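You operate a simulated robot arm through the tools that you are given. There is no shell and no other tool. Be economical: measure what you need, move in short steps, check, and stop when the job is done.

You run a simulated robot arm. Do the job below in one go: nothing can be reset, and whatever is moved stays where it is left.

JOB
Put the small teal pump on the lower middle shelf of the side shelving away on the upper middle shelf of the side shelving. Put the blue gear on the upper middle shelf of the back shelving. Take the short tube on the lower middle shelf of the side shelving and put it away in the inside of the black tray. Stack the jar labelled "bolts" from the front of the paper table on top of the jar that says "clips". Turn the pressure dial to 1. Fetch the grey spill pad and set it on the low shelf of the side shelving. Take the brown gear and put it on the print stack on the top of the service table. Stack the red film carton from the top of the service table on top of the grey film carton. Do these in any order. Set down upright: small teal pump, blue gear, short tube.

Only the result counts: the job must be done as asked and must still hold three seconds after the hand-in. Knocking over, shifting, dropping, spilling or breaking anything else fails it.

ROBOT AND FRAMES
A 7-joint arm with a two-finger gripper on a trunk, on a base that drives. Base frame: it is fixed to the floor where the robot stands at the start and does not move with it; the origin is under the middle of the robot, x ahead of it, y to its left, z up. Readings come in m, rad, newtons and seconds.
With the tool pointing down near the work surface it reaches from about 0.38 to 0.78 m from the robot's upright axis, wherever it stands. Its first joint turns from -2.496 to 2.496 rad. Places, roughly: blue gear (4x4x5 cm) [0.6, -0.2, 0.8]; brown gear (5x5x5 cm) [-0.6, -2.2, 0.8]; brown-lid jar, grey-lid jar, teal-lid jar [-7, -2.25, 0.75]; film carton [-1, -2.5, 0.75]; grey spill pad (6x10x4 cm) [-0.4, -2.5, 0.8]; inside of the black tray [-7.4, -2.6, 0.8]; low shelf of the side shelving [0.7, -0.5, 0.2]; pressure dial [-0.5, -2.3, 0.9]; print stack [-1, -2.5, 0.75]; short tube (9x9x11 cm) [0.7, -0.7, 0.8]; small teal pump [0.5, -0.25, 0.75]; upper middle shelf of the back shelving [0, 0.9, 1.4]; upper middle shelf of the side shelving [0.7, -0.5, 1.3]. Payload 2.45 kg.
The TCP is the grasp point between the finger pads, 0.026 m short of the fingertips. In the tool frame z runs along the fingers and y along their closing line. Largest opening 0.096 m; the body of the gripper starts 0.069 m behind the TCP.
Orientation is that of the tool frame in the base frame, as a unit quaternion [w, x, y, z]. With the fingers straight down and closing along the base's y, the tool's x points along the base's -x, its y along +y and its z along -z.

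CONTROLS
- The arm moves only by the tool move_arm. Its argument "targets" is a list of rows, each a list of 7 numbers: the shift along the tool's x, y, z in units of 20 mm (1.0 is 20 mm), then the turn, a rotation vector about the tool's x, y, z in units of 6 degrees (1.0 is 6 degrees), then the gripper command, from -1 (shut) to 1 (fully open), values between in proportion. In form: [[dx, dy, dz, wx, wy, wz, claw], ...]. A call has 1 to 8 rows; each row shifts and turns the commanded pose from where the row before left it, along the tool's axes as they then stand. A call with a number of a shift or a turn outside -1 to 1 is refused whole. Each row takes 0.2 s and may step no farther than 0.05 m and 0.15 rad from the row before; otherwise, or with a gripper value out of range, the whole call is refused. A pose out of reach is approached as far as the arm can. The call stops where the force on the tool passes 40 N (or 10 N more than at its start, if that is more) or the arm is blocked; 0.2 s more then pass. The fingers move at their own pace and stop on an object; they squeeze with about 32 N. The grip force told is the motor's: it shows also when the fingers shut on nothing. Time passes only in rows, and 0.2 s behind the last, so rows that do not move let the fingers close. It gives the time, the measured TCP pose, the force on the tool (base axes), the opening and the grip force at its end, in the units of the frame above (readings bear some noise), with the torque about the TCP (base axes, N m) and any sound that the robot's microphone picked up, and new pictures: "show" is both (left out), scene, wrist or none.
- Cameras (640 x 400 px; columns grow to the right, rows downward): "scene" is now at [0.0317, 0.2164, 1.4646]; the picture's right is [0.41, -0.91, 0.00], its down [-0.54, -0.24, -0.81] and it looks along [0.74, 0.34, -0.59] (base axes); focal length 214 px, centre (320, 200). "wrist" rides on the gripper at [0.082, 0.003, -0.098] in the tool frame; the picture's right is [-0.04, 1.00, 0.00], its down [-0.73, -0.03, -0.68] and it looks along [-0.68, -0.03, 0.73] (tool axes); focal length 256 px, centre (320, 200). There is no depth. A picture from a camera that has moved, and an enlarged one, comes with that camera's place and axes in the base frame and with its lens.
- move_column(by): slides the trunk up (or, below 0, down) by that many m; the arm and the scene camera ride with it, the base frame stays. It gives what a move gives, with no picture.
- roll_base(legs): drives the robot by 1 to 6 legs, each [ahead, turn to the left] in m and rad, along the robot's own axes; the way and the turn of a leg run together, so that a leg with both is an arc; at most 1.5 m and 3.142 rad a leg. The arm and the cameras ride along, it lands a little off, and it stops where it bumps. It gives what a move gives, and a new picture of the scene camera.
- aim_head(pan, tilt): turns the head with the scene camera to pan (to the left, within 2.705 rad either way) and tilt (down, from -0.506 to 1.204), counted from straight ahead of the robot. It gives what a move gives, and a new picture of the scene camera.
- enlarge(camera, box): a new picture of the part [left, top, right, bottom] of that camera's present view, enlarged. The clock stands still meanwhile.
- sign_off(): hands the job in; it is judged then, once.

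Work in short steps. Places have to be worked out from the pictures, the camera data and where the tool is seen: move nearer, look again, correct. Check each grasp and each placing, and mend what went wrong. You have 217 turns and 260 pictures in all, those below and enlarged ones among them. Open the gripper and draw the arm clear of the work before you hand the job in, unless the task says otherwise; then end with one line.

The tools are called after "Request:" as a command line: name --pt "numbers of a row" for each row, then --argument value for the rest, lists and objects as JSON in quotes. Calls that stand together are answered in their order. move_arm: Moves the arm, as the interface text tells. Its arguments: {"type":"object","properties":{"targets":{"type":"array","items":{"type":"array","items":{"type":"number"}}},"show":{"type":"string","enum":["both","scene","wrist","none"]}},"required":["targets"]} The other tools are called the same way: move_column (by) slides the trunk up or down; roll_base (legs) drives the base; aim_head (pan, tilt) turns the head that bears the scene camera; enlarge (camera, box) takes an enlarged picture of a part of a camera's view; sign_off () hands the job in.

At the start:

```text
time_s: 0.0
position: [0.3309, -0.316, 1.1502]
tcp_rot: [0.0, 0.0, 1.0, 0.0]
ft_force: [0.7, 0.5, -0.2]
torque: [0.0, -0.03, 0.02]
grip_width: 0.0961
grasp_force: 0.2
trunk travel left (down, up): [-0.5, 0.14]
robot x, y, heading: [0.001, 0.001, -0.002]
head pan, tilt: [0.428, 0.63]
```

scene: 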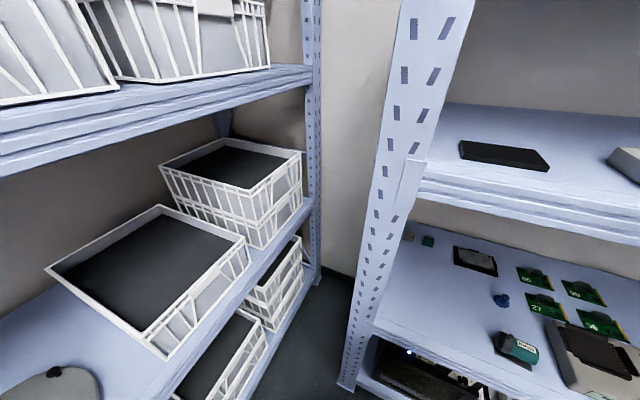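
wrist: 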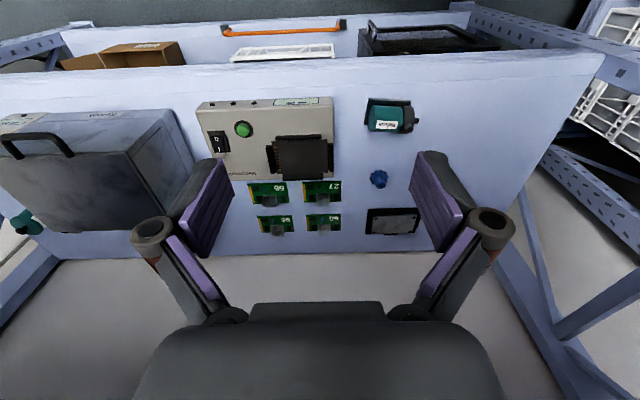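

I'll start by looking at the side shelving in front of me.

Request:
aim_head --pan -0.5 --tilt 0.6

Request:
enlarge --camera "wrist" --box '[180, 60, 460, 240]'

```text
time_s: 1.2
position: [0.3327, -0.3164, 1.1503]
tcp_rot: [-0.001, -0.001, 1.0, 0.001]
ft_force: [0.2, 0.5, -0.8]
torque: [0.01, -0.01, 0.02]
grip_width: 0.096
grasp_force: 0.0
trunk travel left (down, up): [-0.5, 0.14]
robot x, y, heading: [-0.0006, 0.0008, -0.003]
head pan, tilt: [-0.499, 0.6]
camera scene: at [0.0297, 0.1379, 1.4672], right [-0.48, -0.88, 0.0], down [-0.5, 0.27, -0.83], along [0.72, -0.39, -0.56], focal length 214 px, centre (320, 200)
```

scene: 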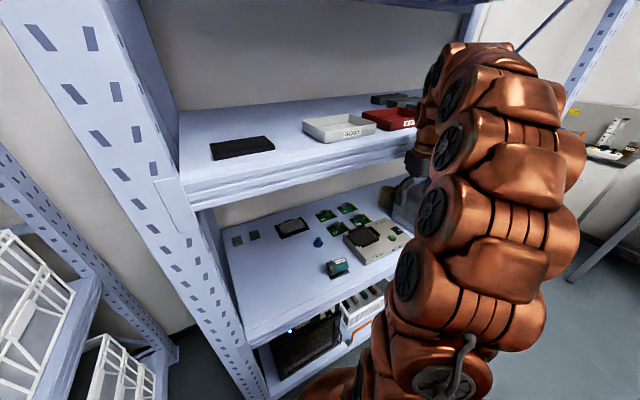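

```text
2.22 times, centred on (320, 150) of wrist
camera zoom: at [0.2495, -0.311, 1.2492], right [0.04, 1.0, 0.0], down [0.73, -0.03, 0.68], along [0.68, -0.03, -0.73], focal length 569 px, centre (320, 311)
```

zoom: 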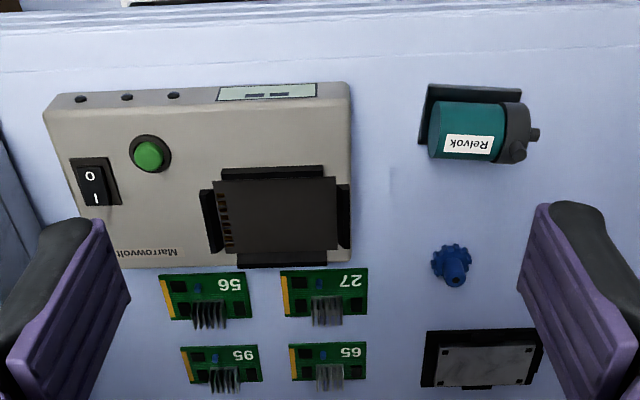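

The pump is about (0.48, -0.19) and the upper shelf's front edge is near x 0.40, z 1.27. I'll back off a bit, lower the trunk, and turn the tool 90° to close across the pump's cylinder.

Request:
roll_base --legs '[[-0.12, 0]]'

Request:
move_column --by -0.25

Request:
move_arm --pt "0 0 0 0 0 1 1" --pt "0 0 0 0 0 1 1" --pt "0 0 0 0 0 1 1" --pt "0 0 0 0 0 1 1" --pt "0 0 0 0 0 1 1" --pt "0 0 0 0 0 1 1" --pt "0 0 0 0 0 1 1" --pt "0 0 0 0 0 1 1" --show "none"

Request:
move_arm --pt "0 0 0 0 0 1 1" --pt "0 0 0 0 0 1 1" --pt "0 0 0 0 0 1 1" --pt "0 0 0 0 0 1 1" --pt "0 0 0 0 0 1 1" --pt "0 0 0 0 0 1 1" --pt "0 0 0 0 0 1 1"

```text
time_s: 2.5
position: [0.2131, -0.3167, 1.1509]
tcp_rot: [0.0, 0.001, 1.0, 0.001]
ft_force: [0.3, -0.1, 1.0]
torque: [0.0, 0.04, 0.0]
grip_width: 0.0957
grasp_force: 0.0
trunk travel left (down, up): [-0.5, 0.14]
robot x, y, heading: [-0.1223, -0.0019, 0.005]
head pan, tilt: [-0.499, 0.6]
camera scene: at [-0.0904, 0.1378, 1.4672], right [-0.48, -0.88, 0.0], down [-0.5, 0.27, -0.83], along [0.72, -0.39, -0.56], focal length 214 px, centre (320, 200)
```

scene: 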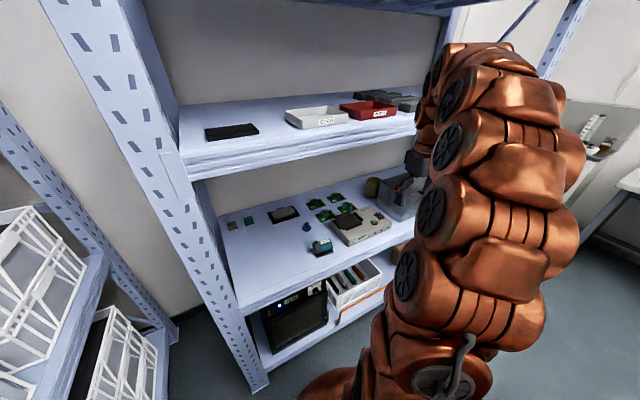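

```text
time_s: 5.0
position: [0.2122, -0.3168, 0.8997]
tcp_rot: [0.0, 0.0, 1.0, 0.0]
ft_force: [0.4, 0.5, -0.5]
torque: [-0.04, 0.0, 0.02]
grip_width: 0.0962
grasp_force: 0.0
trunk travel left (down, up): [-0.25, 0.39]
robot x, y, heading: [-0.1175, -0.0031, -0.001]
head pan, tilt: [-0.499, 0.6]
```

```text
time_s: 6.8
position: [0.2125, -0.3159, 0.8999]
tcp_rot: [-0.001, 0.407, 0.913, 0.0]
ft_force: [-0.7, -0.2, 0.1]
torque: [0.0, -0.03, -0.02]
grip_width: 0.0959
grasp_force: 0.2
trunk travel left (down, up): [-0.25, 0.39]
robot x, y, heading: [-0.1166, 0.0005, 0.003]
head pan, tilt: [-0.499, 0.6]
```

```text
time_s: 8.4
position: [0.2128, -0.3159, 0.8996]
tcp_rot: [0.001, 0.708, 0.707, 0.0]
ft_force: [-0.4, 0.2, -0.7]
torque: [0.01, -0.01, 0.02]
grip_width: 0.0961
grasp_force: 0.1
trunk travel left (down, up): [-0.25, 0.39]
robot x, y, heading: [-0.1227, -0.0016, 0.001]
head pan, tilt: [-0.499, 0.6]
camera scene: at [-0.0906, 0.1378, 1.2172], right [-0.48, -0.88, 0.0], down [-0.5, 0.27, -0.83], along [0.72, -0.39, -0.56], focal length 214 px, centre (320, 200)
camera wrist: at [0.2146, -0.2325, 0.9991], right [1.0, -0.04, 0.0], down [-0.03, -0.73, 0.68], along [-0.03, -0.68, -0.73], focal length 256 px, centre (320, 200)
```

scene: 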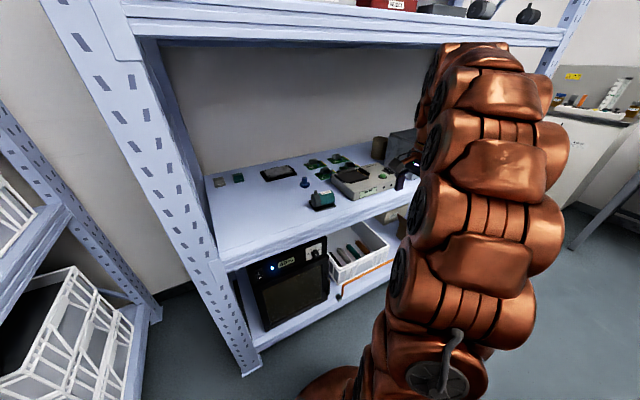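
wrist: 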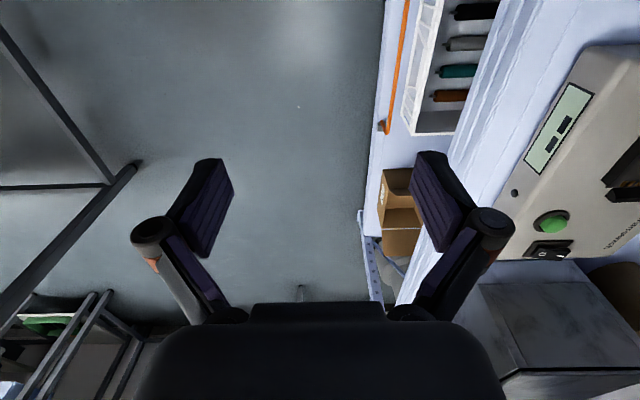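

Now I'll measure the pump more finely with an enlarged scene view.

Request:
enlarge --camera "scene" --box '[240, 140, 400, 240]'

```text
4.00 times, centred on (320, 190) of scene
camera zoom: at [-0.0906, 0.1378, 1.2172], right [-0.48, -0.88, 0.0], down [-0.5, 0.27, -0.83], along [0.72, -0.39, -0.56], focal length 858 px, centre (320, 240)
```

zoom: 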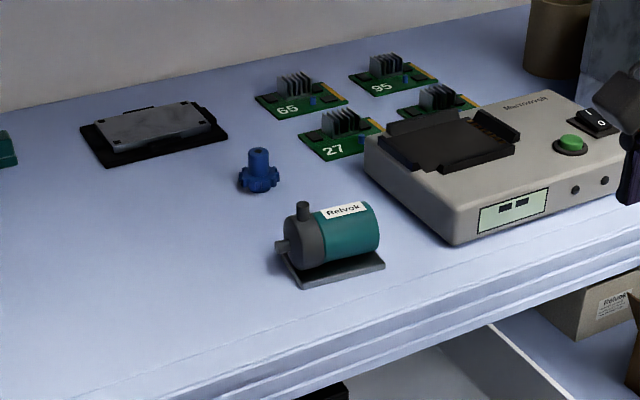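

Pump's cylinder axis is about x 0.477, z 0.78, y -0.225 to -0.14. I'll move the tool in at about z 0.87.

Request:
move_arm --pt "0.8 0.9 0.2 0 0 0 1" --pt "0.8 0.9 0.2 0 0 0 1" --pt "0.8 0.9 0.2 0 0 0 1" --pt "0.8 0.9 0.2 0 0 0 1" --pt "0.8 0.9 0.2 0 0 0 1" --pt "0.8 0.9 0.2 0 0 0 1" --pt "0.8 0.9 0.2 0 0 0 1" --pt "0.7 0.9 0.1 0 0 0 1" --show "none"

Request:
move_arm --pt "0 1 0 0 0 0 1" --pt "0 1 0 0 0 0 1" --pt "0 1 0 0 0 0 1" --pt "0 1 0 0 0 0 1" --pt "0 1 0 0 0 0 1" --pt "0 1 0 0 0 0 1"

```text
time_s: 10.2
position: [0.356, -0.1895, 0.8693]
tcp_rot: [0.001, 0.707, 0.707, 0.0]
ft_force: [-0.2, 0.4, 0.0]
torque: [0.0, -0.02, -0.02]
grip_width: 0.0963
grasp_force: 0.0
trunk travel left (down, up): [-0.25, 0.39]
robot x, y, heading: [-0.1207, 0.0012, 0.005]
head pan, tilt: [-0.499, 0.6]
```

```text
time_s: 11.6
position: [0.4756, -0.1886, 0.8714]
tcp_rot: [0.0, 0.707, 0.707, 0.0]
ft_force: [-0.7, -0.1, -0.6]
torque: [0.01, -0.04, -0.03]
grip_width: 0.096
grasp_force: 0.2
trunk travel left (down, up): [-0.25, 0.39]
robot x, y, heading: [-0.1247, -0.0021, 0.005]
head pan, tilt: [-0.499, 0.6]
camera scene: at [-0.0906, 0.1378, 1.2172], right [-0.48, -0.88, 0.0], down [-0.5, 0.27, -0.83], along [0.72, -0.39, -0.56], focal length 214 px, centre (320, 200)
camera wrist: at [0.4778, -0.1057, 0.9705], right [1.0, -0.04, 0.0], down [-0.03, -0.73, 0.68], along [-0.03, -0.68, -0.73], focal length 256 px, centre (320, 200)
```

scene: 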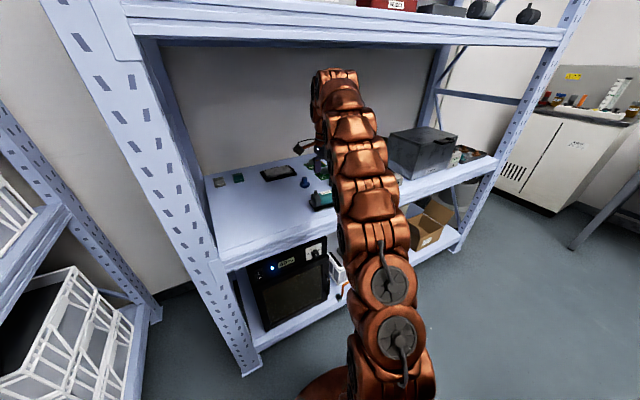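
wrist: 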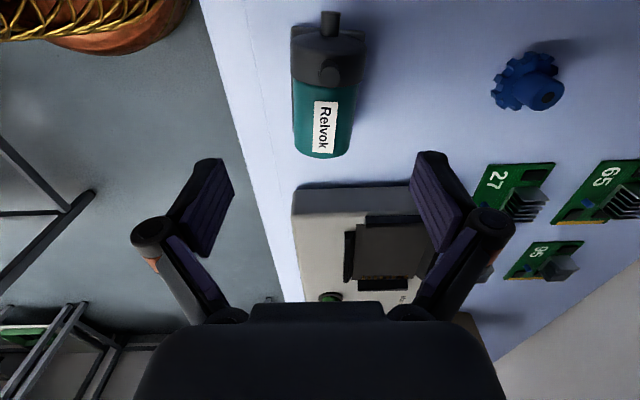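

The pump is centred between the fingers; lowering to about z 0.785 and closing.

Request:
move_arm --pt "0 0.15 1 0 0 0 1" --pt "0 0 1 0 0 0 1" --pt "0 0 1 0 0 0 1" --pt "0 0 1 0 0 0 1" --pt "0 0 0.3 0 0 0 1" --pt "0 0 0 0 0 0 1" --show "wrist"

Request:
move_arm --pt "0 0 0 0 0 0 -1" --pt "0 0 0 0 0 0 -1" --pt "0 0 0 0 0 0 -1" --pt "0 0 0 0 0 0 -1" --pt "0 0 0 0 0 0 -1" --show "wrist"

```text
time_s: 13.0
position: [0.4797, -0.1908, 0.784]
tcp_rot: [0.0, 0.706, 0.708, 0.0]
ft_force: [0.2, 0.5, 0.8]
torque: [-0.01, -0.03, 0.0]
grip_width: 0.0961
grasp_force: 0.1
trunk travel left (down, up): [-0.25, 0.39]
robot x, y, heading: [-0.121, -0.0016, 0.005]
head pan, tilt: [-0.499, 0.6]
camera wrist: at [0.4818, -0.1063, 0.8831], right [1.0, -0.04, 0.0], down [-0.03, -0.73, 0.68], along [-0.03, -0.68, -0.73], focal length 256 px, centre (320, 200)
```

wrist: 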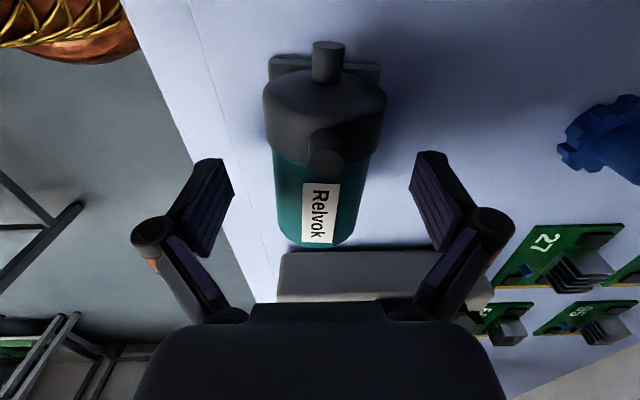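

```text
time_s: 14.2
position: [0.4791, -0.189, 0.7839]
tcp_rot: [0.0, 0.707, 0.707, 0.0]
ft_force: [0.6, 0.3, 3.5]
torque: [-0.01, 0.02, -0.19]
grip_width: 0.0469
grasp_force: 31.8
trunk travel left (down, up): [-0.25, 0.39]
robot x, y, heading: [-0.1201, -0.0016, 0.001]
head pan, tilt: [-0.499, 0.6]
camera wrist: at [0.4817, -0.1063, 0.8836], right [1.0, -0.04, 0.0], down [-0.03, -0.73, 0.68], along [-0.03, -0.68, -0.73], focal length 256 px, centre (320, 200)
```

wrist: 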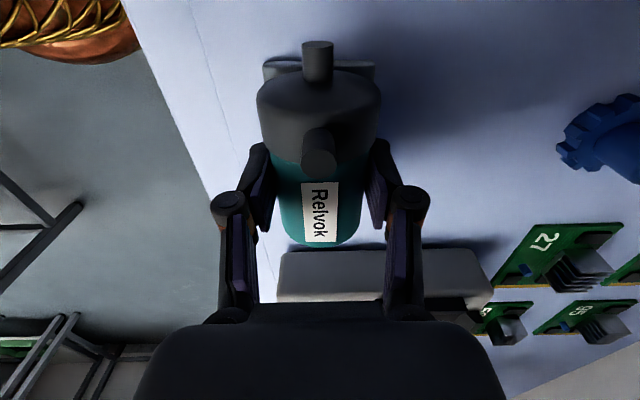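

Grip is good (0.047 m). Lifting 6 cm and backing the base out from under the upper shelf.

Request:
move_arm --pt "0 0 -1 0 0 0 -1" --pt "0 0 -1 0 0 0 -1" --pt "0 0 -1 0 0 0 -1" --show "none"

Request:
roll_base --legs '[[-0.2, 0]]'

```text
time_s: 15.0
position: [0.4799, -0.1894, 0.843]
tcp_rot: [0.0, 0.706, 0.708, 0.0]
ft_force: [-0.2, 0.2, -4.9]
torque: [-0.09, 0.02, -0.01]
grip_width: 0.0463
grasp_force: 31.8
trunk travel left (down, up): [-0.25, 0.39]
robot x, y, heading: [-0.1169, 0.0015, 0.001]
head pan, tilt: [-0.499, 0.6]
```

```text
time_s: 16.6
position: [0.282, -0.1884, 0.8423]
tcp_rot: [0.0, 0.707, 0.708, 0.001]
ft_force: [0.6, 0.5, -5.1]
torque: [-0.05, 0.0, -0.01]
grip_width: 0.0465
grasp_force: 31.8
trunk travel left (down, up): [-0.25, 0.39]
robot x, y, heading: [-0.3165, -0.0048, 0.0]
head pan, tilt: [-0.499, 0.6]
camera scene: at [-0.2903, 0.1373, 1.2172], right [-0.47, -0.88, 0.0], down [-0.5, 0.27, -0.82], along [0.73, -0.39, -0.57], focal length 214 px, centre (320, 200)
```

scene: 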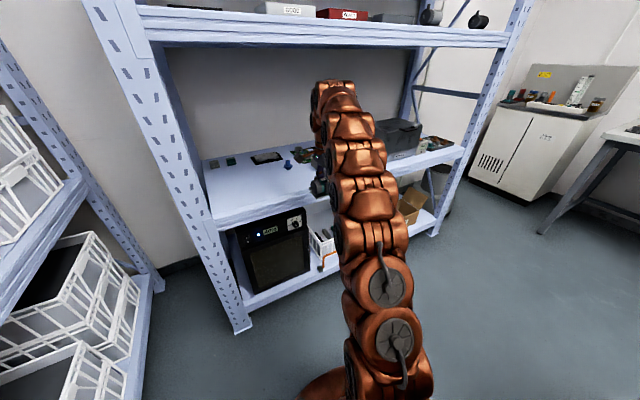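

Clear of the shelf. Raising trunk fully and then the arm up, shifting +y to about -0.06.

Request:
move_column --by 0.39

Request:
move_arm --pt "0.9 0 -1 0 0 0 -1" --pt "0.9 0 -1 0 0 0 -1" --pt "0.9 0 -1 0 0 0 -1" --pt "0.9 0 -1 0 0 0 -1" --pt "0.9 0 -1 0 0 0 -1" --pt "0.9 0 -1 0 0 0 -1" --pt "0.9 0 -1 0 0 0 -1" --show "none"

Request:
aim_head --pan -0.1 --tilt 0.5

```text
time_s: 20.4
position: [0.282, -0.1884, 1.2321]
tcp_rot: [0.0, 0.706, 0.708, 0.0]
ft_force: [-0.2, -0.9, -4.7]
torque: [-0.06, -0.02, 0.01]
grip_width: 0.0464
grasp_force: 32.1
trunk travel left (down, up): [-0.64, 0.0]
robot x, y, heading: [-0.3205, 0.0017, 0.003]
head pan, tilt: [-0.499, 0.6]
```

```text
time_s: 22.0
position: [0.2653, -0.0848, 1.2913]
tcp_rot: [0.0, 0.705, 0.709, 0.001]
ft_force: [-0.1, -0.6, -4.9]
torque: [-0.04, -0.05, -0.01]
grip_width: 0.0466
grasp_force: 31.7
out of reach, approached as far as the arm can: row 2, 3, 4, 5, 6, 7
trunk travel left (down, up): [-0.64, 0.0]
robot x, y, heading: [-0.3186, -0.0027, 0.005]
head pan, tilt: [-0.499, 0.6]
```

```text
time_s: 22.9
position: [0.265, -0.0853, 1.2921]
tcp_rot: [0.0, 0.706, 0.708, 0.0]
ft_force: [-0.1, 0.7, -4.8]
torque: [-0.01, -0.04, -0.01]
grip_width: 0.0464
grasp_force: 32.3
trunk travel left (down, up): [-0.64, 0.0]
robot x, y, heading: [-0.3175, -0.0009, 0.001]
head pan, tilt: [-0.099, 0.499]
camera scene: at [-0.2775, 0.1707, 1.6162], right [-0.1, -1.0, 0.0], down [-0.48, 0.05, -0.88], along [0.87, -0.08, -0.48], focal length 214 px, centre (320, 200)
```

scene: 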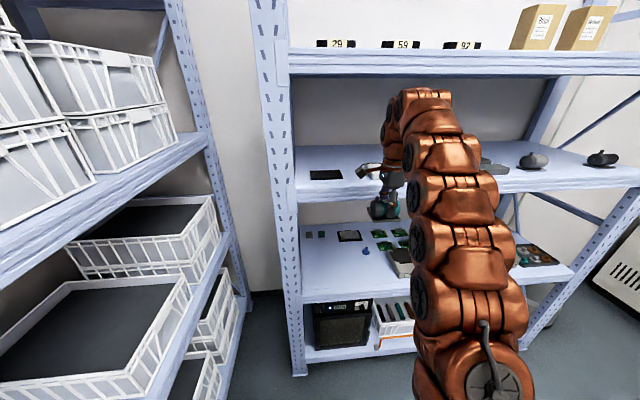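

Out of reach at this radius; I'll retract the arm toward the body to gain height.

Request:
move_arm --pt "0 -1 0 0 0 0 -1" --pt "0 -1 0 0 0 0 -1" --pt "0 -1 0 0 0 0 -1" --pt "0 -1 0 0 0 0 -1" --pt "0 -1 0 0 0 0 -1" --show "none"

Request:
move_arm --pt "0 0 -0.5 0 0 0 -1" --pt "0 0 -0.5 0 0 0 -1" --pt "0 0 -0.5 0 0 0 -1" --show "none"

```text
time_s: 24.1
position: [0.165, -0.0865, 1.2905]
tcp_rot: [-0.001, 0.706, 0.709, -0.001]
ft_force: [0.5, 0.4, -5.1]
torque: [-0.03, 0.05, 0.01]
grip_width: 0.0465
grasp_force: 32.3
trunk travel left (down, up): [-0.64, 0.0]
robot x, y, heading: [-0.3184, -0.0038, 0.01]
head pan, tilt: [-0.099, 0.499]
```

```text
time_s: 24.9
position: [0.1667, -0.0867, 1.3206]
tcp_rot: [0.0, 0.705, 0.709, 0.001]
ft_force: [-0.1, 0.3, -5.1]
torque: [-0.01, -0.03, 0.01]
grip_width: 0.0462
grasp_force: 31.9
trunk travel left (down, up): [-0.64, 0.0]
robot x, y, heading: [-0.3148, -0.004, 0.006]
head pan, tilt: [-0.099, 0.499]
```

That works; rising a little more, and checking the upper shelf height with an enlarged view.

Request:
move_arm --pt "0 0 -0.5 0 0 0 -1" --pt "0 0 -0.5 0 0 0 -1" --pt "0 0 -0.5 0 0 0 -1" --show "none"

Request:
enlarge --camera "scene" --box '[260, 110, 420, 210]'

```text
time_s: 25.6
position: [0.1657, -0.0863, 1.3411]
tcp_rot: [0.001, 0.705, 0.709, 0.0]
ft_force: [-0.1, 0.0, -4.8]
torque: [-0.03, 0.02, -0.04]
grip_width: 0.0462
grasp_force: 31.9
out of reach, approached as far as the arm can: row 3
trunk travel left (down, up): [-0.64, 0.0]
robot x, y, heading: [-0.3169, 0.0016, 0.006]
head pan, tilt: [-0.099, 0.499]
```

```text
4.00 times, centred on (340, 160) of scene
camera zoom: at [-0.2776, 0.1708, 1.6162], right [-0.1, -1.0, 0.0], down [-0.48, 0.05, -0.88], along [0.87, -0.08, -0.48], focal length 858 px, centre (240, 360)
```

zoom: 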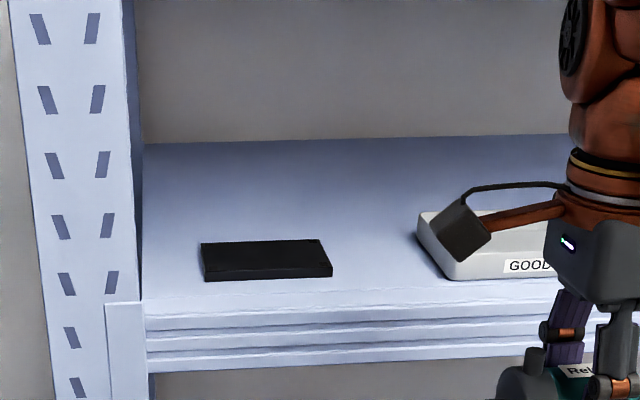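

The upper shelf top looks to be at z≈1.29; I need a bit more height, and the free gap (y 0.01…-0.10) suits the pump turned lengthwise. I'll retract further, rise, and turn the tool back.

Request:
move_arm --pt "0 -1 0 0 0 -1 -1" --pt "0 -1 0 0 0 -1 -1" --pt "0 -1 0 0 0 -1 -1" --pt "0 0 -0.5 0 0 -1 -1" --pt "0 0 -0.5 0 0 -1 -1" --pt "0 0 -0.5 0 0 -1 -1" --pt "0 0 0 0 0 -1 -1" --show "none"

Request:
move_arm --pt "0 0 0 0 0 -1 -1" --pt "0 0 0 0 0 -1 -1" --pt "0 0 0 0 0 -1 -1" --pt "0 0 0 0 0 -1 -1" --pt "0 0 0 0 0 -1 -1" --pt "0 0 0 0 0 -1 -1" --pt "0 0 0 0 0 -1 -1" --pt "0 0 -0.5 0 0 -1 -1" --show "none"

Request:
aim_head --pan 0.2 --tilt 1.2

```text
time_s: 27.2
position: [0.1138, -0.1003, 1.346]
tcp_rot: [0.0, 0.404, 0.915, 0.0]
ft_force: [-0.5, -0.8, -4.6]
torque: [0.0, -0.05, -0.01]
grip_width: 0.0464
grasp_force: 31.9
out of reach, approached as far as the arm can: row 6
trunk travel left (down, up): [-0.64, 0.0]
robot x, y, heading: [-0.3165, 0.0001, 0.004]
head pan, tilt: [-0.099, 0.499]
```

```text
time_s: 29.1
position: [0.1144, -0.1003, 1.3551]
tcp_rot: [0.001, -0.002, 1.0, 0.0]
ft_force: [-0.2, -0.3, -3.9]
torque: [0.01, 0.02, 0.0]
grip_width: 0.0464
grasp_force: 31.9
trunk travel left (down, up): [-0.64, 0.0]
robot x, y, heading: [-0.3183, 0.0021, 0.0]
head pan, tilt: [-0.099, 0.499]
```

```text
time_s: 30.1
position: [0.1135, -0.1004, 1.3552]
tcp_rot: [0.0, -0.002, 1.0, 0.0]
ft_force: [0.1, -0.2, -4.9]
torque: [-0.02, -0.05, 0.01]
grip_width: 0.0464
grasp_force: 31.8
trunk travel left (down, up): [-0.64, 0.0]
robot x, y, heading: [-0.3166, -0.0008, 0.009]
head pan, tilt: [0.201, 1.201]
camera scene: at [-0.3134, 0.1908, 1.5626], right [0.2, -0.98, 0.0], down [-0.91, -0.19, -0.36], along [0.36, 0.07, -0.93], focal length 214 px, centre (320, 200)
```

scene: 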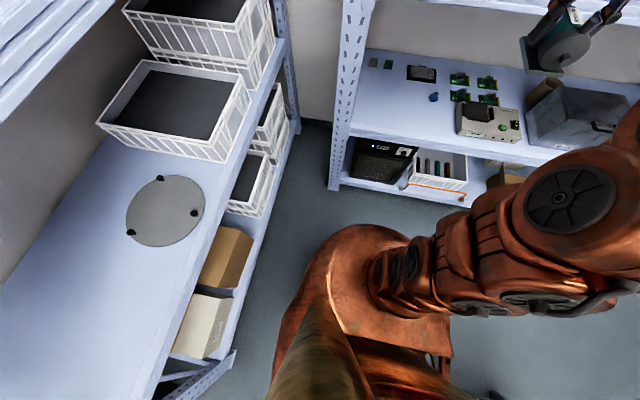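

Testing whether this height holds at a slightly larger radius.

Request:
move_arm --pt "0 0 -0.5 0 0 0 -1" --pt "-0.5 0.5 0 0 0 0 -1" --pt "-0.5 0.5 0 0 0 0 -1" --pt "-0.5 0.5 0 0 0 0 -1" --pt "-0.5 0.5 0 0 0 0 -1" --show "wrist"

```text
time_s: 31.3
position: [0.1524, -0.0643, 1.3469]
tcp_rot: [0.0, -0.003, 1.0, 0.0]
ft_force: [-1.0, 0.3, -4.4]
torque: [0.0, -0.08, 0.0]
grip_width: 0.0464
grasp_force: 32.6
out of reach, approached as far as the arm can: row 1, 4, 5
trunk travel left (down, up): [-0.64, 0.0]
robot x, y, heading: [-0.3206, -0.0002, 0.002]
head pan, tilt: [0.201, 1.201]
camera wrist: at [0.0687, -0.0609, 1.4473], right [0.04, 1.0, 0.0], down [0.73, -0.03, 0.68], along [0.68, -0.02, -0.73], focal length 256 px, centre (320, 200)
```

wrist: 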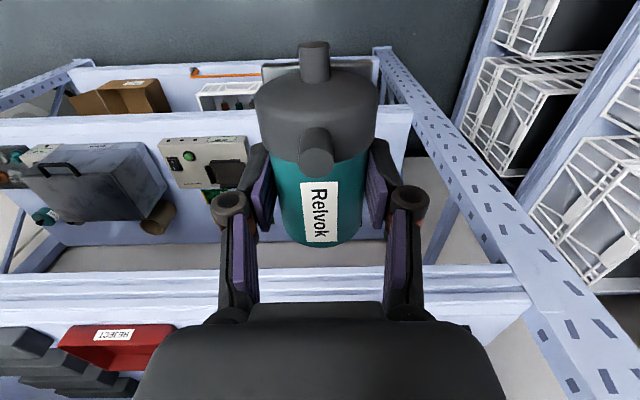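

Height tops out near 1.347 here, which leaves about 1–1.5 cm clearance. I'll roll closer and check pump bottom against the shelf edge.

Request:
move_arm --pt "0 0.5 -0.2 0 0 0 -1" --pt "0 0.5 -0.2 0 0 0 -1" --show "none"

Request:
roll_base --legs '[[0.22, 0]]'

Request:
aim_head --pan -0.3 --tilt 0.4

Request:
enlarge --camera "scene" --box '[200, 100, 420, 240]'

```text
time_s: 31.9
position: [0.1513, -0.0552, 1.3498]
tcp_rot: [0.001, -0.002, 1.0, -0.001]
ft_force: [0.9, -0.2, -4.7]
torque: [0.01, -0.02, 0.06]
grip_width: 0.0464
grasp_force: 32.2
out of reach, approached as far as the arm can: row 2
trunk travel left (down, up): [-0.64, 0.0]
robot x, y, heading: [-0.3194, 0.0028, 0.005]
head pan, tilt: [0.201, 1.201]
```

```text
time_s: 33.6
position: [0.3698, -0.0569, 1.3509]
tcp_rot: [0.0, -0.001, 1.0, 0.0]
ft_force: [-0.1, -0.6, -4.4]
torque: [0.03, -0.06, 0.0]
grip_width: 0.0458
grasp_force: 32.1
trunk travel left (down, up): [-0.64, 0.0]
robot x, y, heading: [-0.104, 0.0004, 0.005]
head pan, tilt: [0.201, 1.201]
camera scene: at [-0.0946, 0.1914, 1.5625], right [0.2, -0.98, 0.0], down [-0.91, -0.19, -0.36], along [0.36, 0.07, -0.93], focal length 214 px, centre (320, 200)
```

scene: 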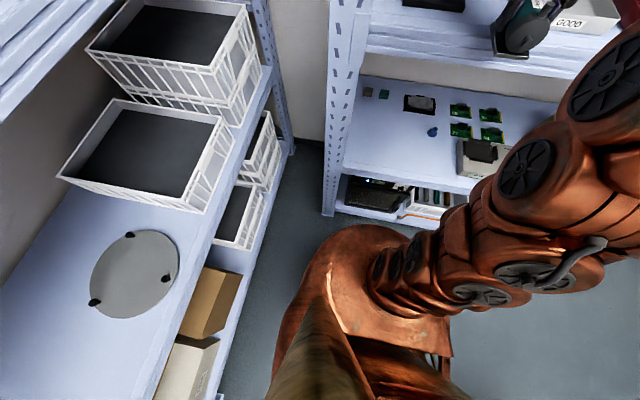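

```text
time_s: 34.7
position: [0.3691, -0.0566, 1.3512]
tcp_rot: [0.0, 0.0, 1.0, 0.0]
ft_force: [-0.2, -0.5, -4.4]
torque: [0.0, -0.01, 0.04]
grip_width: 0.0465
grasp_force: 32.2
trunk travel left (down, up): [-0.64, 0.0]
robot x, y, heading: [-0.0998, 0.0003, -0.001]
head pan, tilt: [-0.3, 0.4]
camera scene: at [-0.0606, 0.1529, 1.6253], right [-0.29, -0.96, 0.0], down [-0.37, 0.11, -0.92], along [0.88, -0.27, -0.39], focal length 214 px, centre (320, 200)
```

scene: 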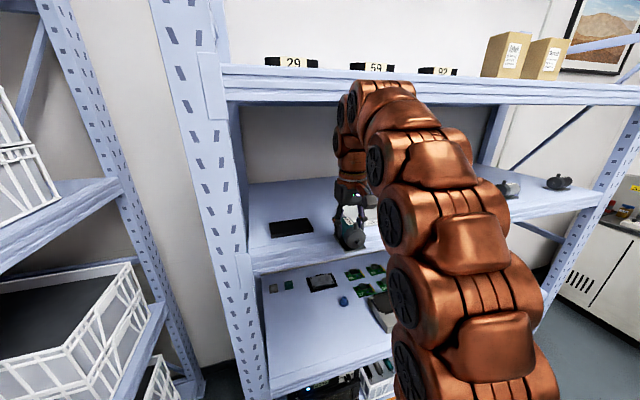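

```text
2.86 times, centred on (310, 170) of scene
camera zoom: at [-0.0606, 0.1529, 1.6253], right [-0.29, -0.96, 0.0], down [-0.37, 0.11, -0.92], along [0.88, -0.27, -0.39], focal length 613 px, centre (349, 286)
```

zoom: 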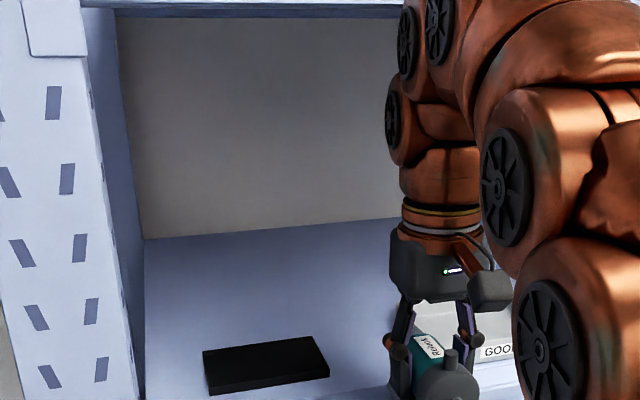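

The wrist column would hit the top shelf's lip (bottom ≈1.635) with the tool vertical. I'll set the pump back down on the lower shelf, lengthwise as held now, and regrip with the tool tilted ~35°. First back out and lower.

Request:
roll_base --legs '[[-0.2, 0]]'

Request:
move_column --by -0.49

Request:
move_arm --pt "-1 -0.8 0 0 0 0 -1" --pt "-1 -0.8 0 0 0 0 -1" --pt "-1 -0.8 0 0 0 0 -1" --pt "-1 -0.8 0 0 0 0 -1" --pt "-1 -0.8 0 0 0 0 -1" --pt "-1 -0.8 0 0 0 0 -1" --show "none"

Request:
roll_base --legs '[[0.2, 0]]'

```text
time_s: 36.4
position: [0.1646, -0.0561, 1.3508]
tcp_rot: [-0.001, -0.001, 1.0, 0.0]
ft_force: [0.5, -0.6, -6.0]
torque: [-0.01, -0.04, -0.01]
grip_width: 0.0465
grasp_force: 31.4
trunk travel left (down, up): [-0.64, 0.0]
robot x, y, heading: [-0.3037, -0.0038, 0.004]
head pan, tilt: [-0.3, 0.4]
camera scene: at [-0.2666, 0.1527, 1.6254], right [-0.29, -0.96, 0.0], down [-0.37, 0.11, -0.92], along [0.88, -0.27, -0.39], focal length 214 px, centre (320, 200)
```

scene: 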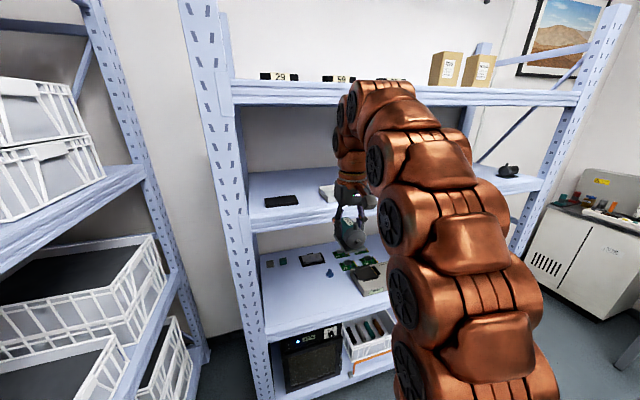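

```text
refused: -0.49 is not a number from -0.4 to 0.4
```

```text
time_s: 37.8
position: [0.1994, -0.0821, 1.3349]
tcp_rot: [-0.001, -0.001, 1.0, 0.0]
ft_force: [-0.6, 0.8, -5.2]
torque: [0.03, -0.03, 0.0]
grip_width: 0.0466
grasp_force: 32.3
out of reach, approached as far as the arm can: row 1, 2, 3, 4, 5, 6
trunk travel left (down, up): [-0.64, 0.0]
robot x, y, heading: [-0.3051, 0.0014, 0.001]
head pan, tilt: [-0.3, 0.4]
```

```text
time_s: 39.4
position: [0.4037, -0.0818, 1.3352]
tcp_rot: [0.001, -0.001, 1.0, 0.001]
ft_force: [-15.6, -2.4, -7.2]
torque: [-0.09, 0.42, -0.21]
grip_width: 0.0473
grasp_force: 31.6
trunk travel left (down, up): [-0.64, 0.0]
robot x, y, heading: [-0.1019, -0.0009, 0.0]
head pan, tilt: [-0.3, 0.4]
camera scene: at [-0.0626, 0.1527, 1.6254], right [-0.29, -0.96, 0.0], down [-0.37, 0.11, -0.92], along [0.88, -0.27, -0.39], focal length 214 px, centre (320, 200)
```

scene: 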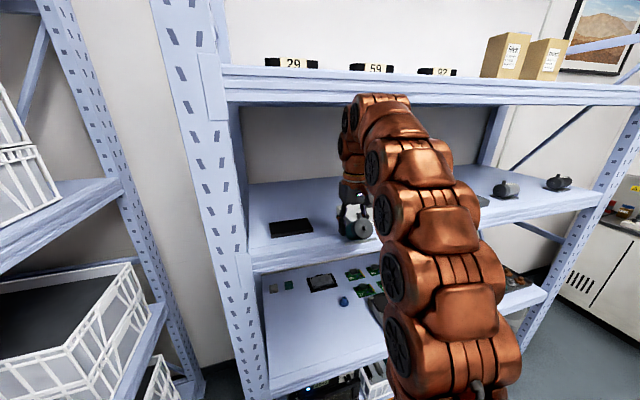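

That chain went wrong: the column move was refused and the pump brushed something. Backing out straight away and checking the grip.

Request:
roll_base --legs '[[-0.25, 0]]'

Request:
move_column --by -0.4

Request:
enlarge --camera "wrist" --box '[0, 0, 640, 400]'

```text
time_s: 41.2
position: [0.1543, -0.0844, 1.3353]
tcp_rot: [-0.001, 0.0, 1.0, 0.0]
ft_force: [0.5, -0.2, -4.9]
torque: [-0.03, -0.17, -0.03]
grip_width: 0.0469
grasp_force: 31.9
trunk travel left (down, up): [-0.64, 0.0]
robot x, y, heading: [-0.3517, -0.0016, -0.001]
head pan, tilt: [-0.3, 0.4]
camera scene: at [-0.3106, 0.1527, 1.6254], right [-0.3, -0.96, 0.0], down [-0.37, 0.12, -0.92], along [0.88, -0.27, -0.39], focal length 214 px, centre (320, 200)
```

scene: 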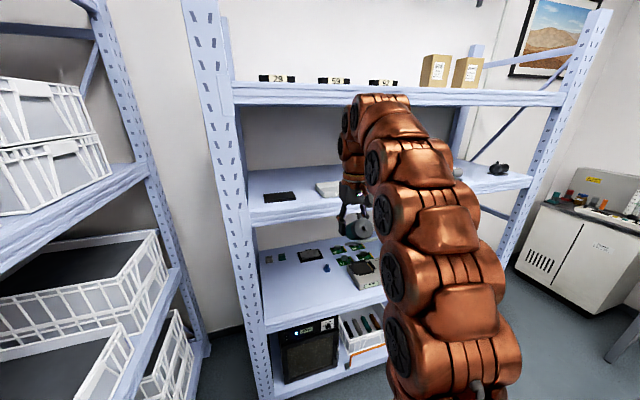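

```text
time_s: 45.0
position: [0.1548, -0.0849, 0.9336]
tcp_rot: [-0.001, 0.0, 1.0, 0.0]
ft_force: [0.6, 0.2, -4.6]
torque: [-0.02, -0.17, 0.0]
grip_width: 0.0472
grasp_force: 32.1
trunk travel left (down, up): [-0.24, 0.4]
robot x, y, heading: [-0.3505, -0.0009, -0.002]
head pan, tilt: [-0.3, 0.4]
```

```text
1.00 times, centred on (320, 200) of wrist (not enlarged: the box is as wide or as high as the picture)
camera zoom: at [0.0723, -0.0788, 1.0342], right [0.04, 1.0, 0.0], down [0.73, -0.03, 0.68], along [0.68, -0.03, -0.73], focal length 256 px, centre (320, 200)
```

zoom: 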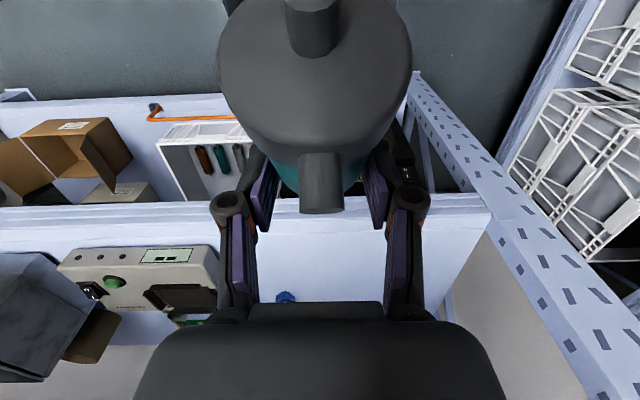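

The pump slid in the grip; zooming in on it from the head to see its tilt.

Request:
aim_head --pan -0.35 --tilt 0.6

Request:
enlarge --camera "scene" --box '[280, 150, 440, 250]'

```text
time_s: 45.8
position: [0.1545, -0.0841, 0.9349]
tcp_rot: [0.0, -0.001, 1.0, 0.0]
ft_force: [0.8, -0.9, -4.2]
torque: [-0.01, -0.2, -0.02]
grip_width: 0.0472
grasp_force: 32.4
trunk travel left (down, up): [-0.24, 0.4]
robot x, y, heading: [-0.3497, -0.0013, 0.003]
head pan, tilt: [-0.351, 0.6]
camera scene: at [-0.3164, 0.1497, 1.2072], right [-0.34, -0.94, 0.0], down [-0.53, 0.19, -0.83], along [0.78, -0.28, -0.56], focal length 214 px, centre (320, 200)
```

scene: 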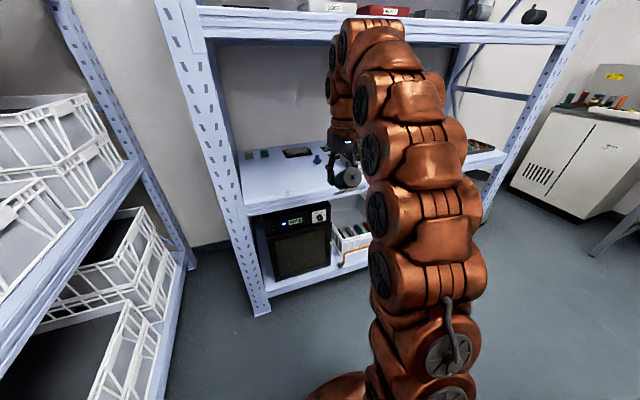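

```text
4.00 times, centred on (360, 200) of scene
camera zoom: at [-0.3164, 0.1497, 1.2072], right [-0.34, -0.94, 0.0], down [-0.53, 0.19, -0.83], along [0.78, -0.28, -0.56], focal length 858 px, centre (160, 200)
```

zoom: 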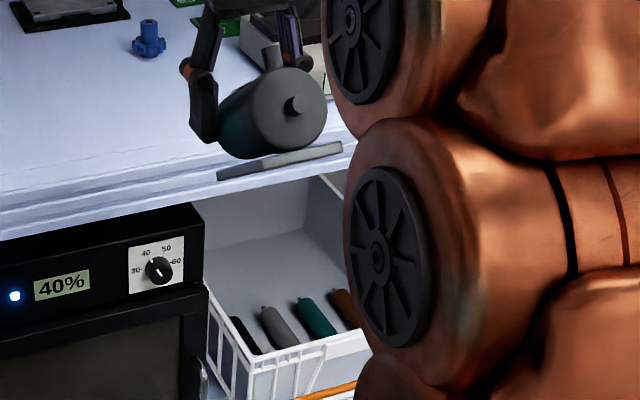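

The pump has pitched nozzle-up by roughly 30° in the grip — convenient, since a ~32° tool tilt will level it and give exactly the inclined approach I need. Tilting the tool now.

Request:
move_arm --pt "0 0 0 0 -1 0 -1" --pt "0 0 0 0 -1 0 -1" --pt "0 0 0 0 -1 0 -1" --pt "0 0 0 0 -1 0 -1" --pt "0 0 0 0 -1 0 -1" --show "wrist"

Request:
enlarge --camera "scene" --box '[280, 120, 440, 220]'

```text
time_s: 47.0
position: [0.1554, -0.0837, 0.9347]
tcp_rot: [0.259, 0.0, 0.966, 0.0]
ft_force: [0.2, 0.5, -3.6]
torque: [-0.01, -0.13, -0.01]
grip_width: 0.0472
grasp_force: 32.0
trunk travel left (down, up): [-0.24, 0.4]
robot x, y, heading: [-0.352, -0.0003, 0.001]
head pan, tilt: [-0.351, 0.6]
camera wrist: at [0.0343, -0.0786, 0.9801], right [0.04, 1.0, 0.02], down [0.3, -0.03, 0.95], along [0.95, -0.03, -0.3], focal length 256 px, centre (320, 200)
```

wrist: 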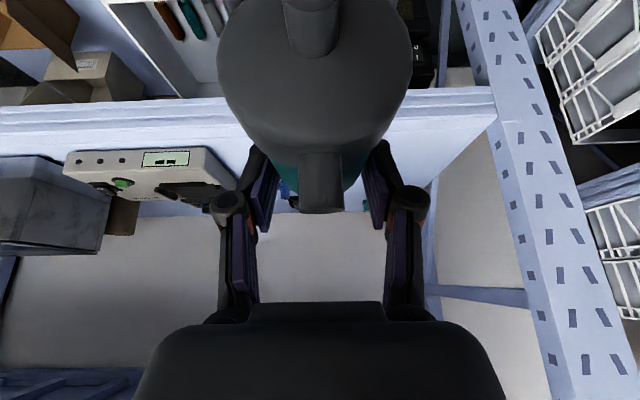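

```text
4.00 times, centred on (360, 170) of scene
camera zoom: at [-0.3163, 0.1497, 1.2071], right [-0.34, -0.94, 0.0], down [-0.53, 0.19, -0.82], along [0.77, -0.28, -0.57], focal length 858 px, centre (160, 320)
```

zoom: 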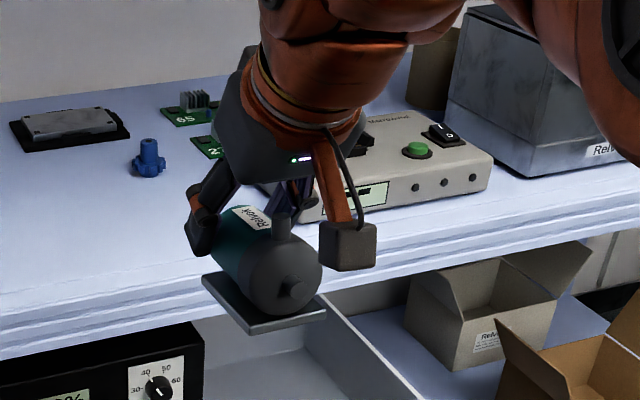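

Nearly level; about 6° more is needed. Adding one more unit, then raising the trunk.

Request:
move_arm --pt "0 0 0 0 -1 0 -1" --show "none"

Request:
enlarge --camera "scene" --box '[310, 160, 390, 210]'

Request:
move_column --by 0.4

```text
time_s: 47.4
position: [0.1556, -0.0837, 0.9351]
tcp_rot: [0.309, 0.0, 0.951, 0.001]
ft_force: [0.5, 0.4, -4.4]
torque: [-0.01, -0.12, 0.02]
grip_width: 0.0472
grasp_force: 31.6
trunk travel left (down, up): [-0.24, 0.4]
robot x, y, heading: [-0.3514, 0.0027, -0.005]
head pan, tilt: [-0.351, 0.6]
```

```text
8.00 times, centred on (350, 185) of scene
camera zoom: at [-0.3163, 0.1497, 1.2071], right [-0.34, -0.94, 0.0], down [-0.53, 0.19, -0.82], along [0.77, -0.28, -0.57], focal length 1716 px, centre (80, 320)
```

zoom: 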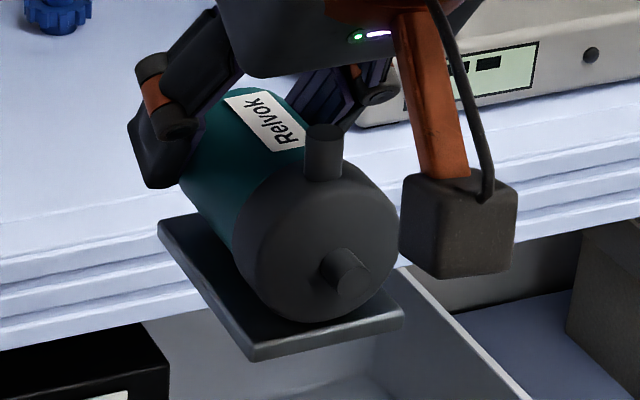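

```text
time_s: 51.2
position: [0.1549, -0.0849, 1.334]
tcp_rot: [0.308, 0.0, 0.951, 0.0]
ft_force: [-0.4, 0.6, -4.7]
torque: [0.01, -0.13, 0.0]
grip_width: 0.0473
grasp_force: 31.9
trunk travel left (down, up): [-0.64, 0.0]
robot x, y, heading: [-0.3513, -0.0001, 0.004]
head pan, tilt: [-0.351, 0.6]
```

Level now (within ~2°). Plate spans TCP-0.075…TCP, bottom ≈ TCP-0.05. Rising 4 cm and shifting to y≈-0.047.

Request:
move_arm --pt "-0.59 0.92 -0.81 0 0 0 -1" --pt "-0.59 0.92 -0.81 0 0 0 -1" --show "none"

Request:
roll_base --legs '[[0.2, 0]]'

Request:
enlarge --camera "scene" --box '[240, 40, 440, 165]'

```text
time_s: 51.8
position: [0.155, -0.0466, 1.3742]
tcp_rot: [0.309, 0.001, 0.951, 0.0]
ft_force: [0.4, -0.9, -4.6]
torque: [0.03, -0.17, -0.01]
grip_width: 0.047
grasp_force: 31.7
trunk travel left (down, up): [-0.64, 0.0]
robot x, y, heading: [-0.3482, -0.0001, 0.002]
head pan, tilt: [-0.351, 0.6]
```

```text
time_s: 53.4
position: [0.3528, -0.0495, 1.3737]
tcp_rot: [0.309, 0.002, 0.951, 0.0]
ft_force: [-0.9, 0.4, -5.1]
torque: [0.01, -0.19, -0.03]
grip_width: 0.0472
grasp_force: 31.9
trunk travel left (down, up): [-0.64, 0.0]
robot x, y, heading: [-0.1507, -0.0017, -0.003]
head pan, tilt: [-0.351, 0.6]
camera scene: at [-0.1175, 0.1492, 1.6072], right [-0.35, -0.94, 0.0], down [-0.53, 0.2, -0.83], along [0.77, -0.29, -0.56], focal length 214 px, centre (320, 200)
```

scene: 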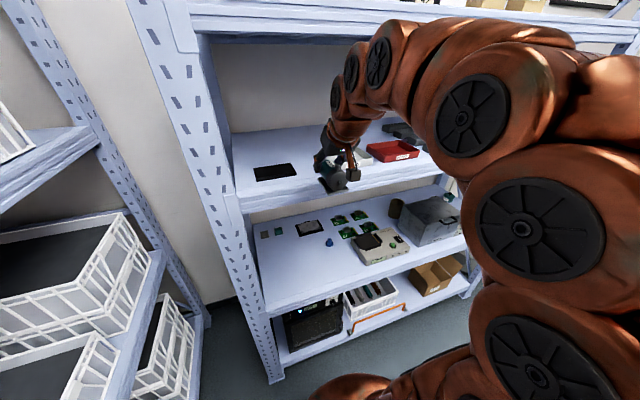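

```text
3.20 times, centred on (340, 102) of scene
camera zoom: at [-0.1175, 0.1492, 1.6072], right [-0.35, -0.94, 0.0], down [-0.53, 0.2, -0.83], along [0.77, -0.29, -0.56], focal length 686 px, centre (256, 512)
```

zoom: 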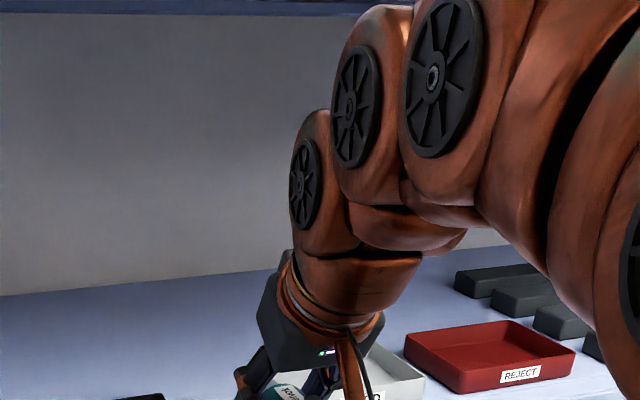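

Clearances look fine. Rolling forward 0.163 to bring the pump over the gap.

Request:
roll_base --legs '[[0.163, 0]]'

Request:
enlarge --camera "scene" --box '[240, 120, 400, 220]'

```text
time_s: 54.8
position: [0.5173, -0.0491, 1.3734]
tcp_rot: [0.309, 0.001, 0.951, 0.0]
ft_force: [-0.3, 0.6, -3.9]
torque: [-0.01, -0.16, -0.02]
grip_width: 0.0472
grasp_force: 32.0
trunk travel left (down, up): [-0.64, 0.0]
robot x, y, heading: [0.0096, -0.0008, -0.001]
head pan, tilt: [-0.351, 0.6]
camera scene: at [0.0463, 0.1488, 1.6071], right [-0.35, -0.94, 0.0], down [-0.53, 0.2, -0.83], along [0.77, -0.29, -0.56], focal length 214 px, centre (320, 200)
```

scene: 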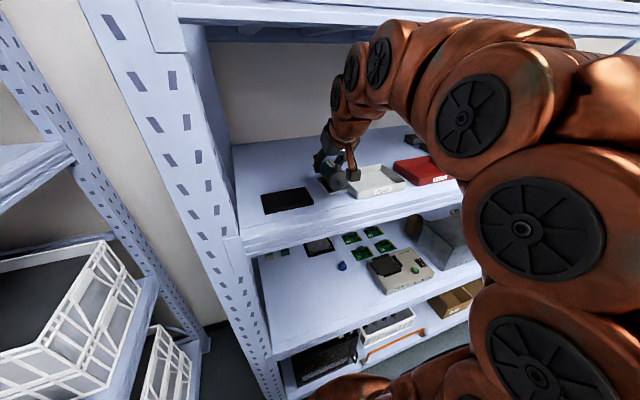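

```text
4.00 times, centred on (320, 170) of scene
camera zoom: at [0.0463, 0.1488, 1.6071], right [-0.35, -0.94, 0.0], down [-0.53, 0.2, -0.83], along [0.77, -0.29, -0.56], focal length 858 px, centre (320, 320)
```

zoom: 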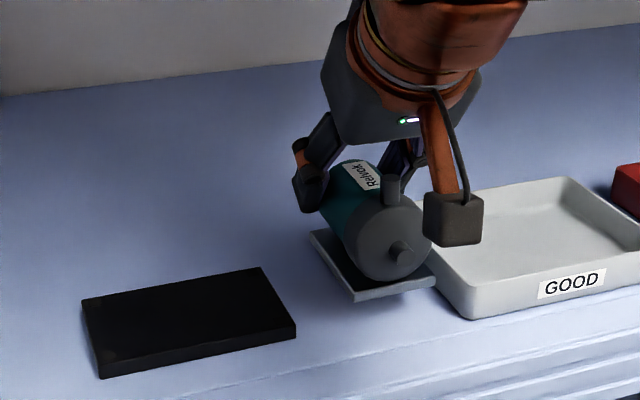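

Good margins both sides. Lowering 2.4 cm with a slight +y shift, then small steps to feel contact.

Request:
move_arm --pt "0.294 0.3 0.405 0 0 0 -1" --pt "0.294 0 0.405 0 0 0 -1" --pt "0.118 0 0.162 0 0 0 -1" --show "none"

Request:
enlarge --camera "scene" --box '[290, 150, 370, 200]'

```text
time_s: 55.6
position: [0.5162, -0.0431, 1.3525]
tcp_rot: [0.311, 0.001, 0.95, 0.0]
ft_force: [-1.8, -1.8, 17.0]
torque: [0.16, 0.37, -0.01]
grip_width: 0.0476
grasp_force: 31.1
trunk travel left (down, up): [-0.64, 0.0]
robot x, y, heading: [0.012, 0.0005, -0.005]
head pan, tilt: [-0.351, 0.6]
```

```text
8.00 times, centred on (330, 175) of scene
camera zoom: at [0.0454, 0.1487, 1.6076], right [-0.35, -0.94, 0.0], down [-0.53, 0.2, -0.83], along [0.77, -0.29, -0.56], focal length 1716 px, centre (240, 400)
```

zoom: 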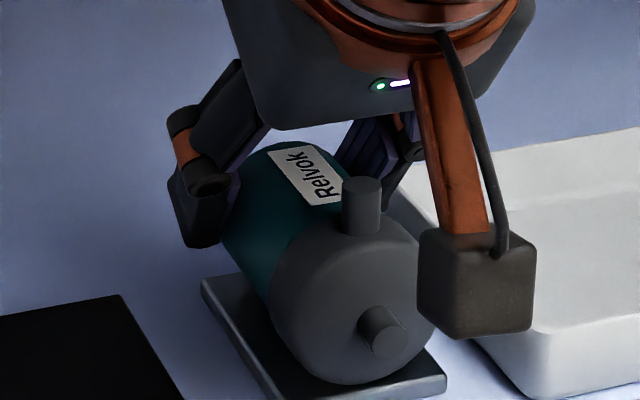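

Contact felt (22 N upward, near the plate's middle). Releasing partly (to ~0.062).

Request:
move_arm --pt "0 0 0 0 0 0 0.1" --pt "0 0 0 0 0 0 0.3" --pt "0 0 0 0 0 0 0.3" --show "none"

Request:
enlarge --camera "scene" --box '[290, 150, 370, 200]'

```text
time_s: 56.4
position: [0.5169, -0.0411, 1.3503]
tcp_rot: [0.309, 0.0, 0.951, 0.0]
ft_force: [0.5, 1.0, -0.2]
torque: [0.02, 0.01, 0.04]
grip_width: 0.0624
grasp_force: 0.1
trunk travel left (down, up): [-0.64, 0.0]
robot x, y, heading: [0.0101, -0.0009, 0.001]
head pan, tilt: [-0.351, 0.6]
```

```text
8.00 times, centred on (330, 175) of scene
camera zoom: at [0.0464, 0.1488, 1.6071], right [-0.35, -0.94, 0.0], down [-0.53, 0.2, -0.83], along [0.77, -0.29, -0.56], focal length 1716 px, centre (240, 400)
```

zoom: 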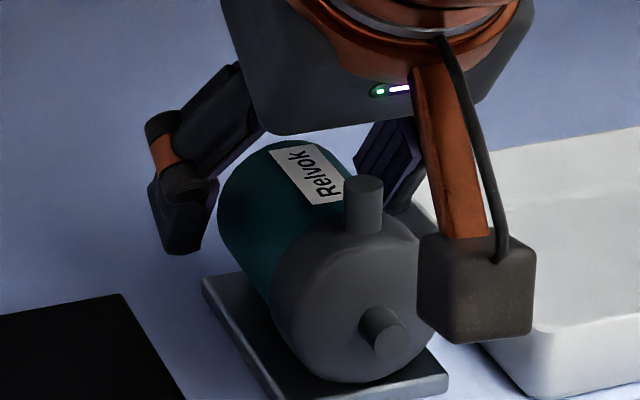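

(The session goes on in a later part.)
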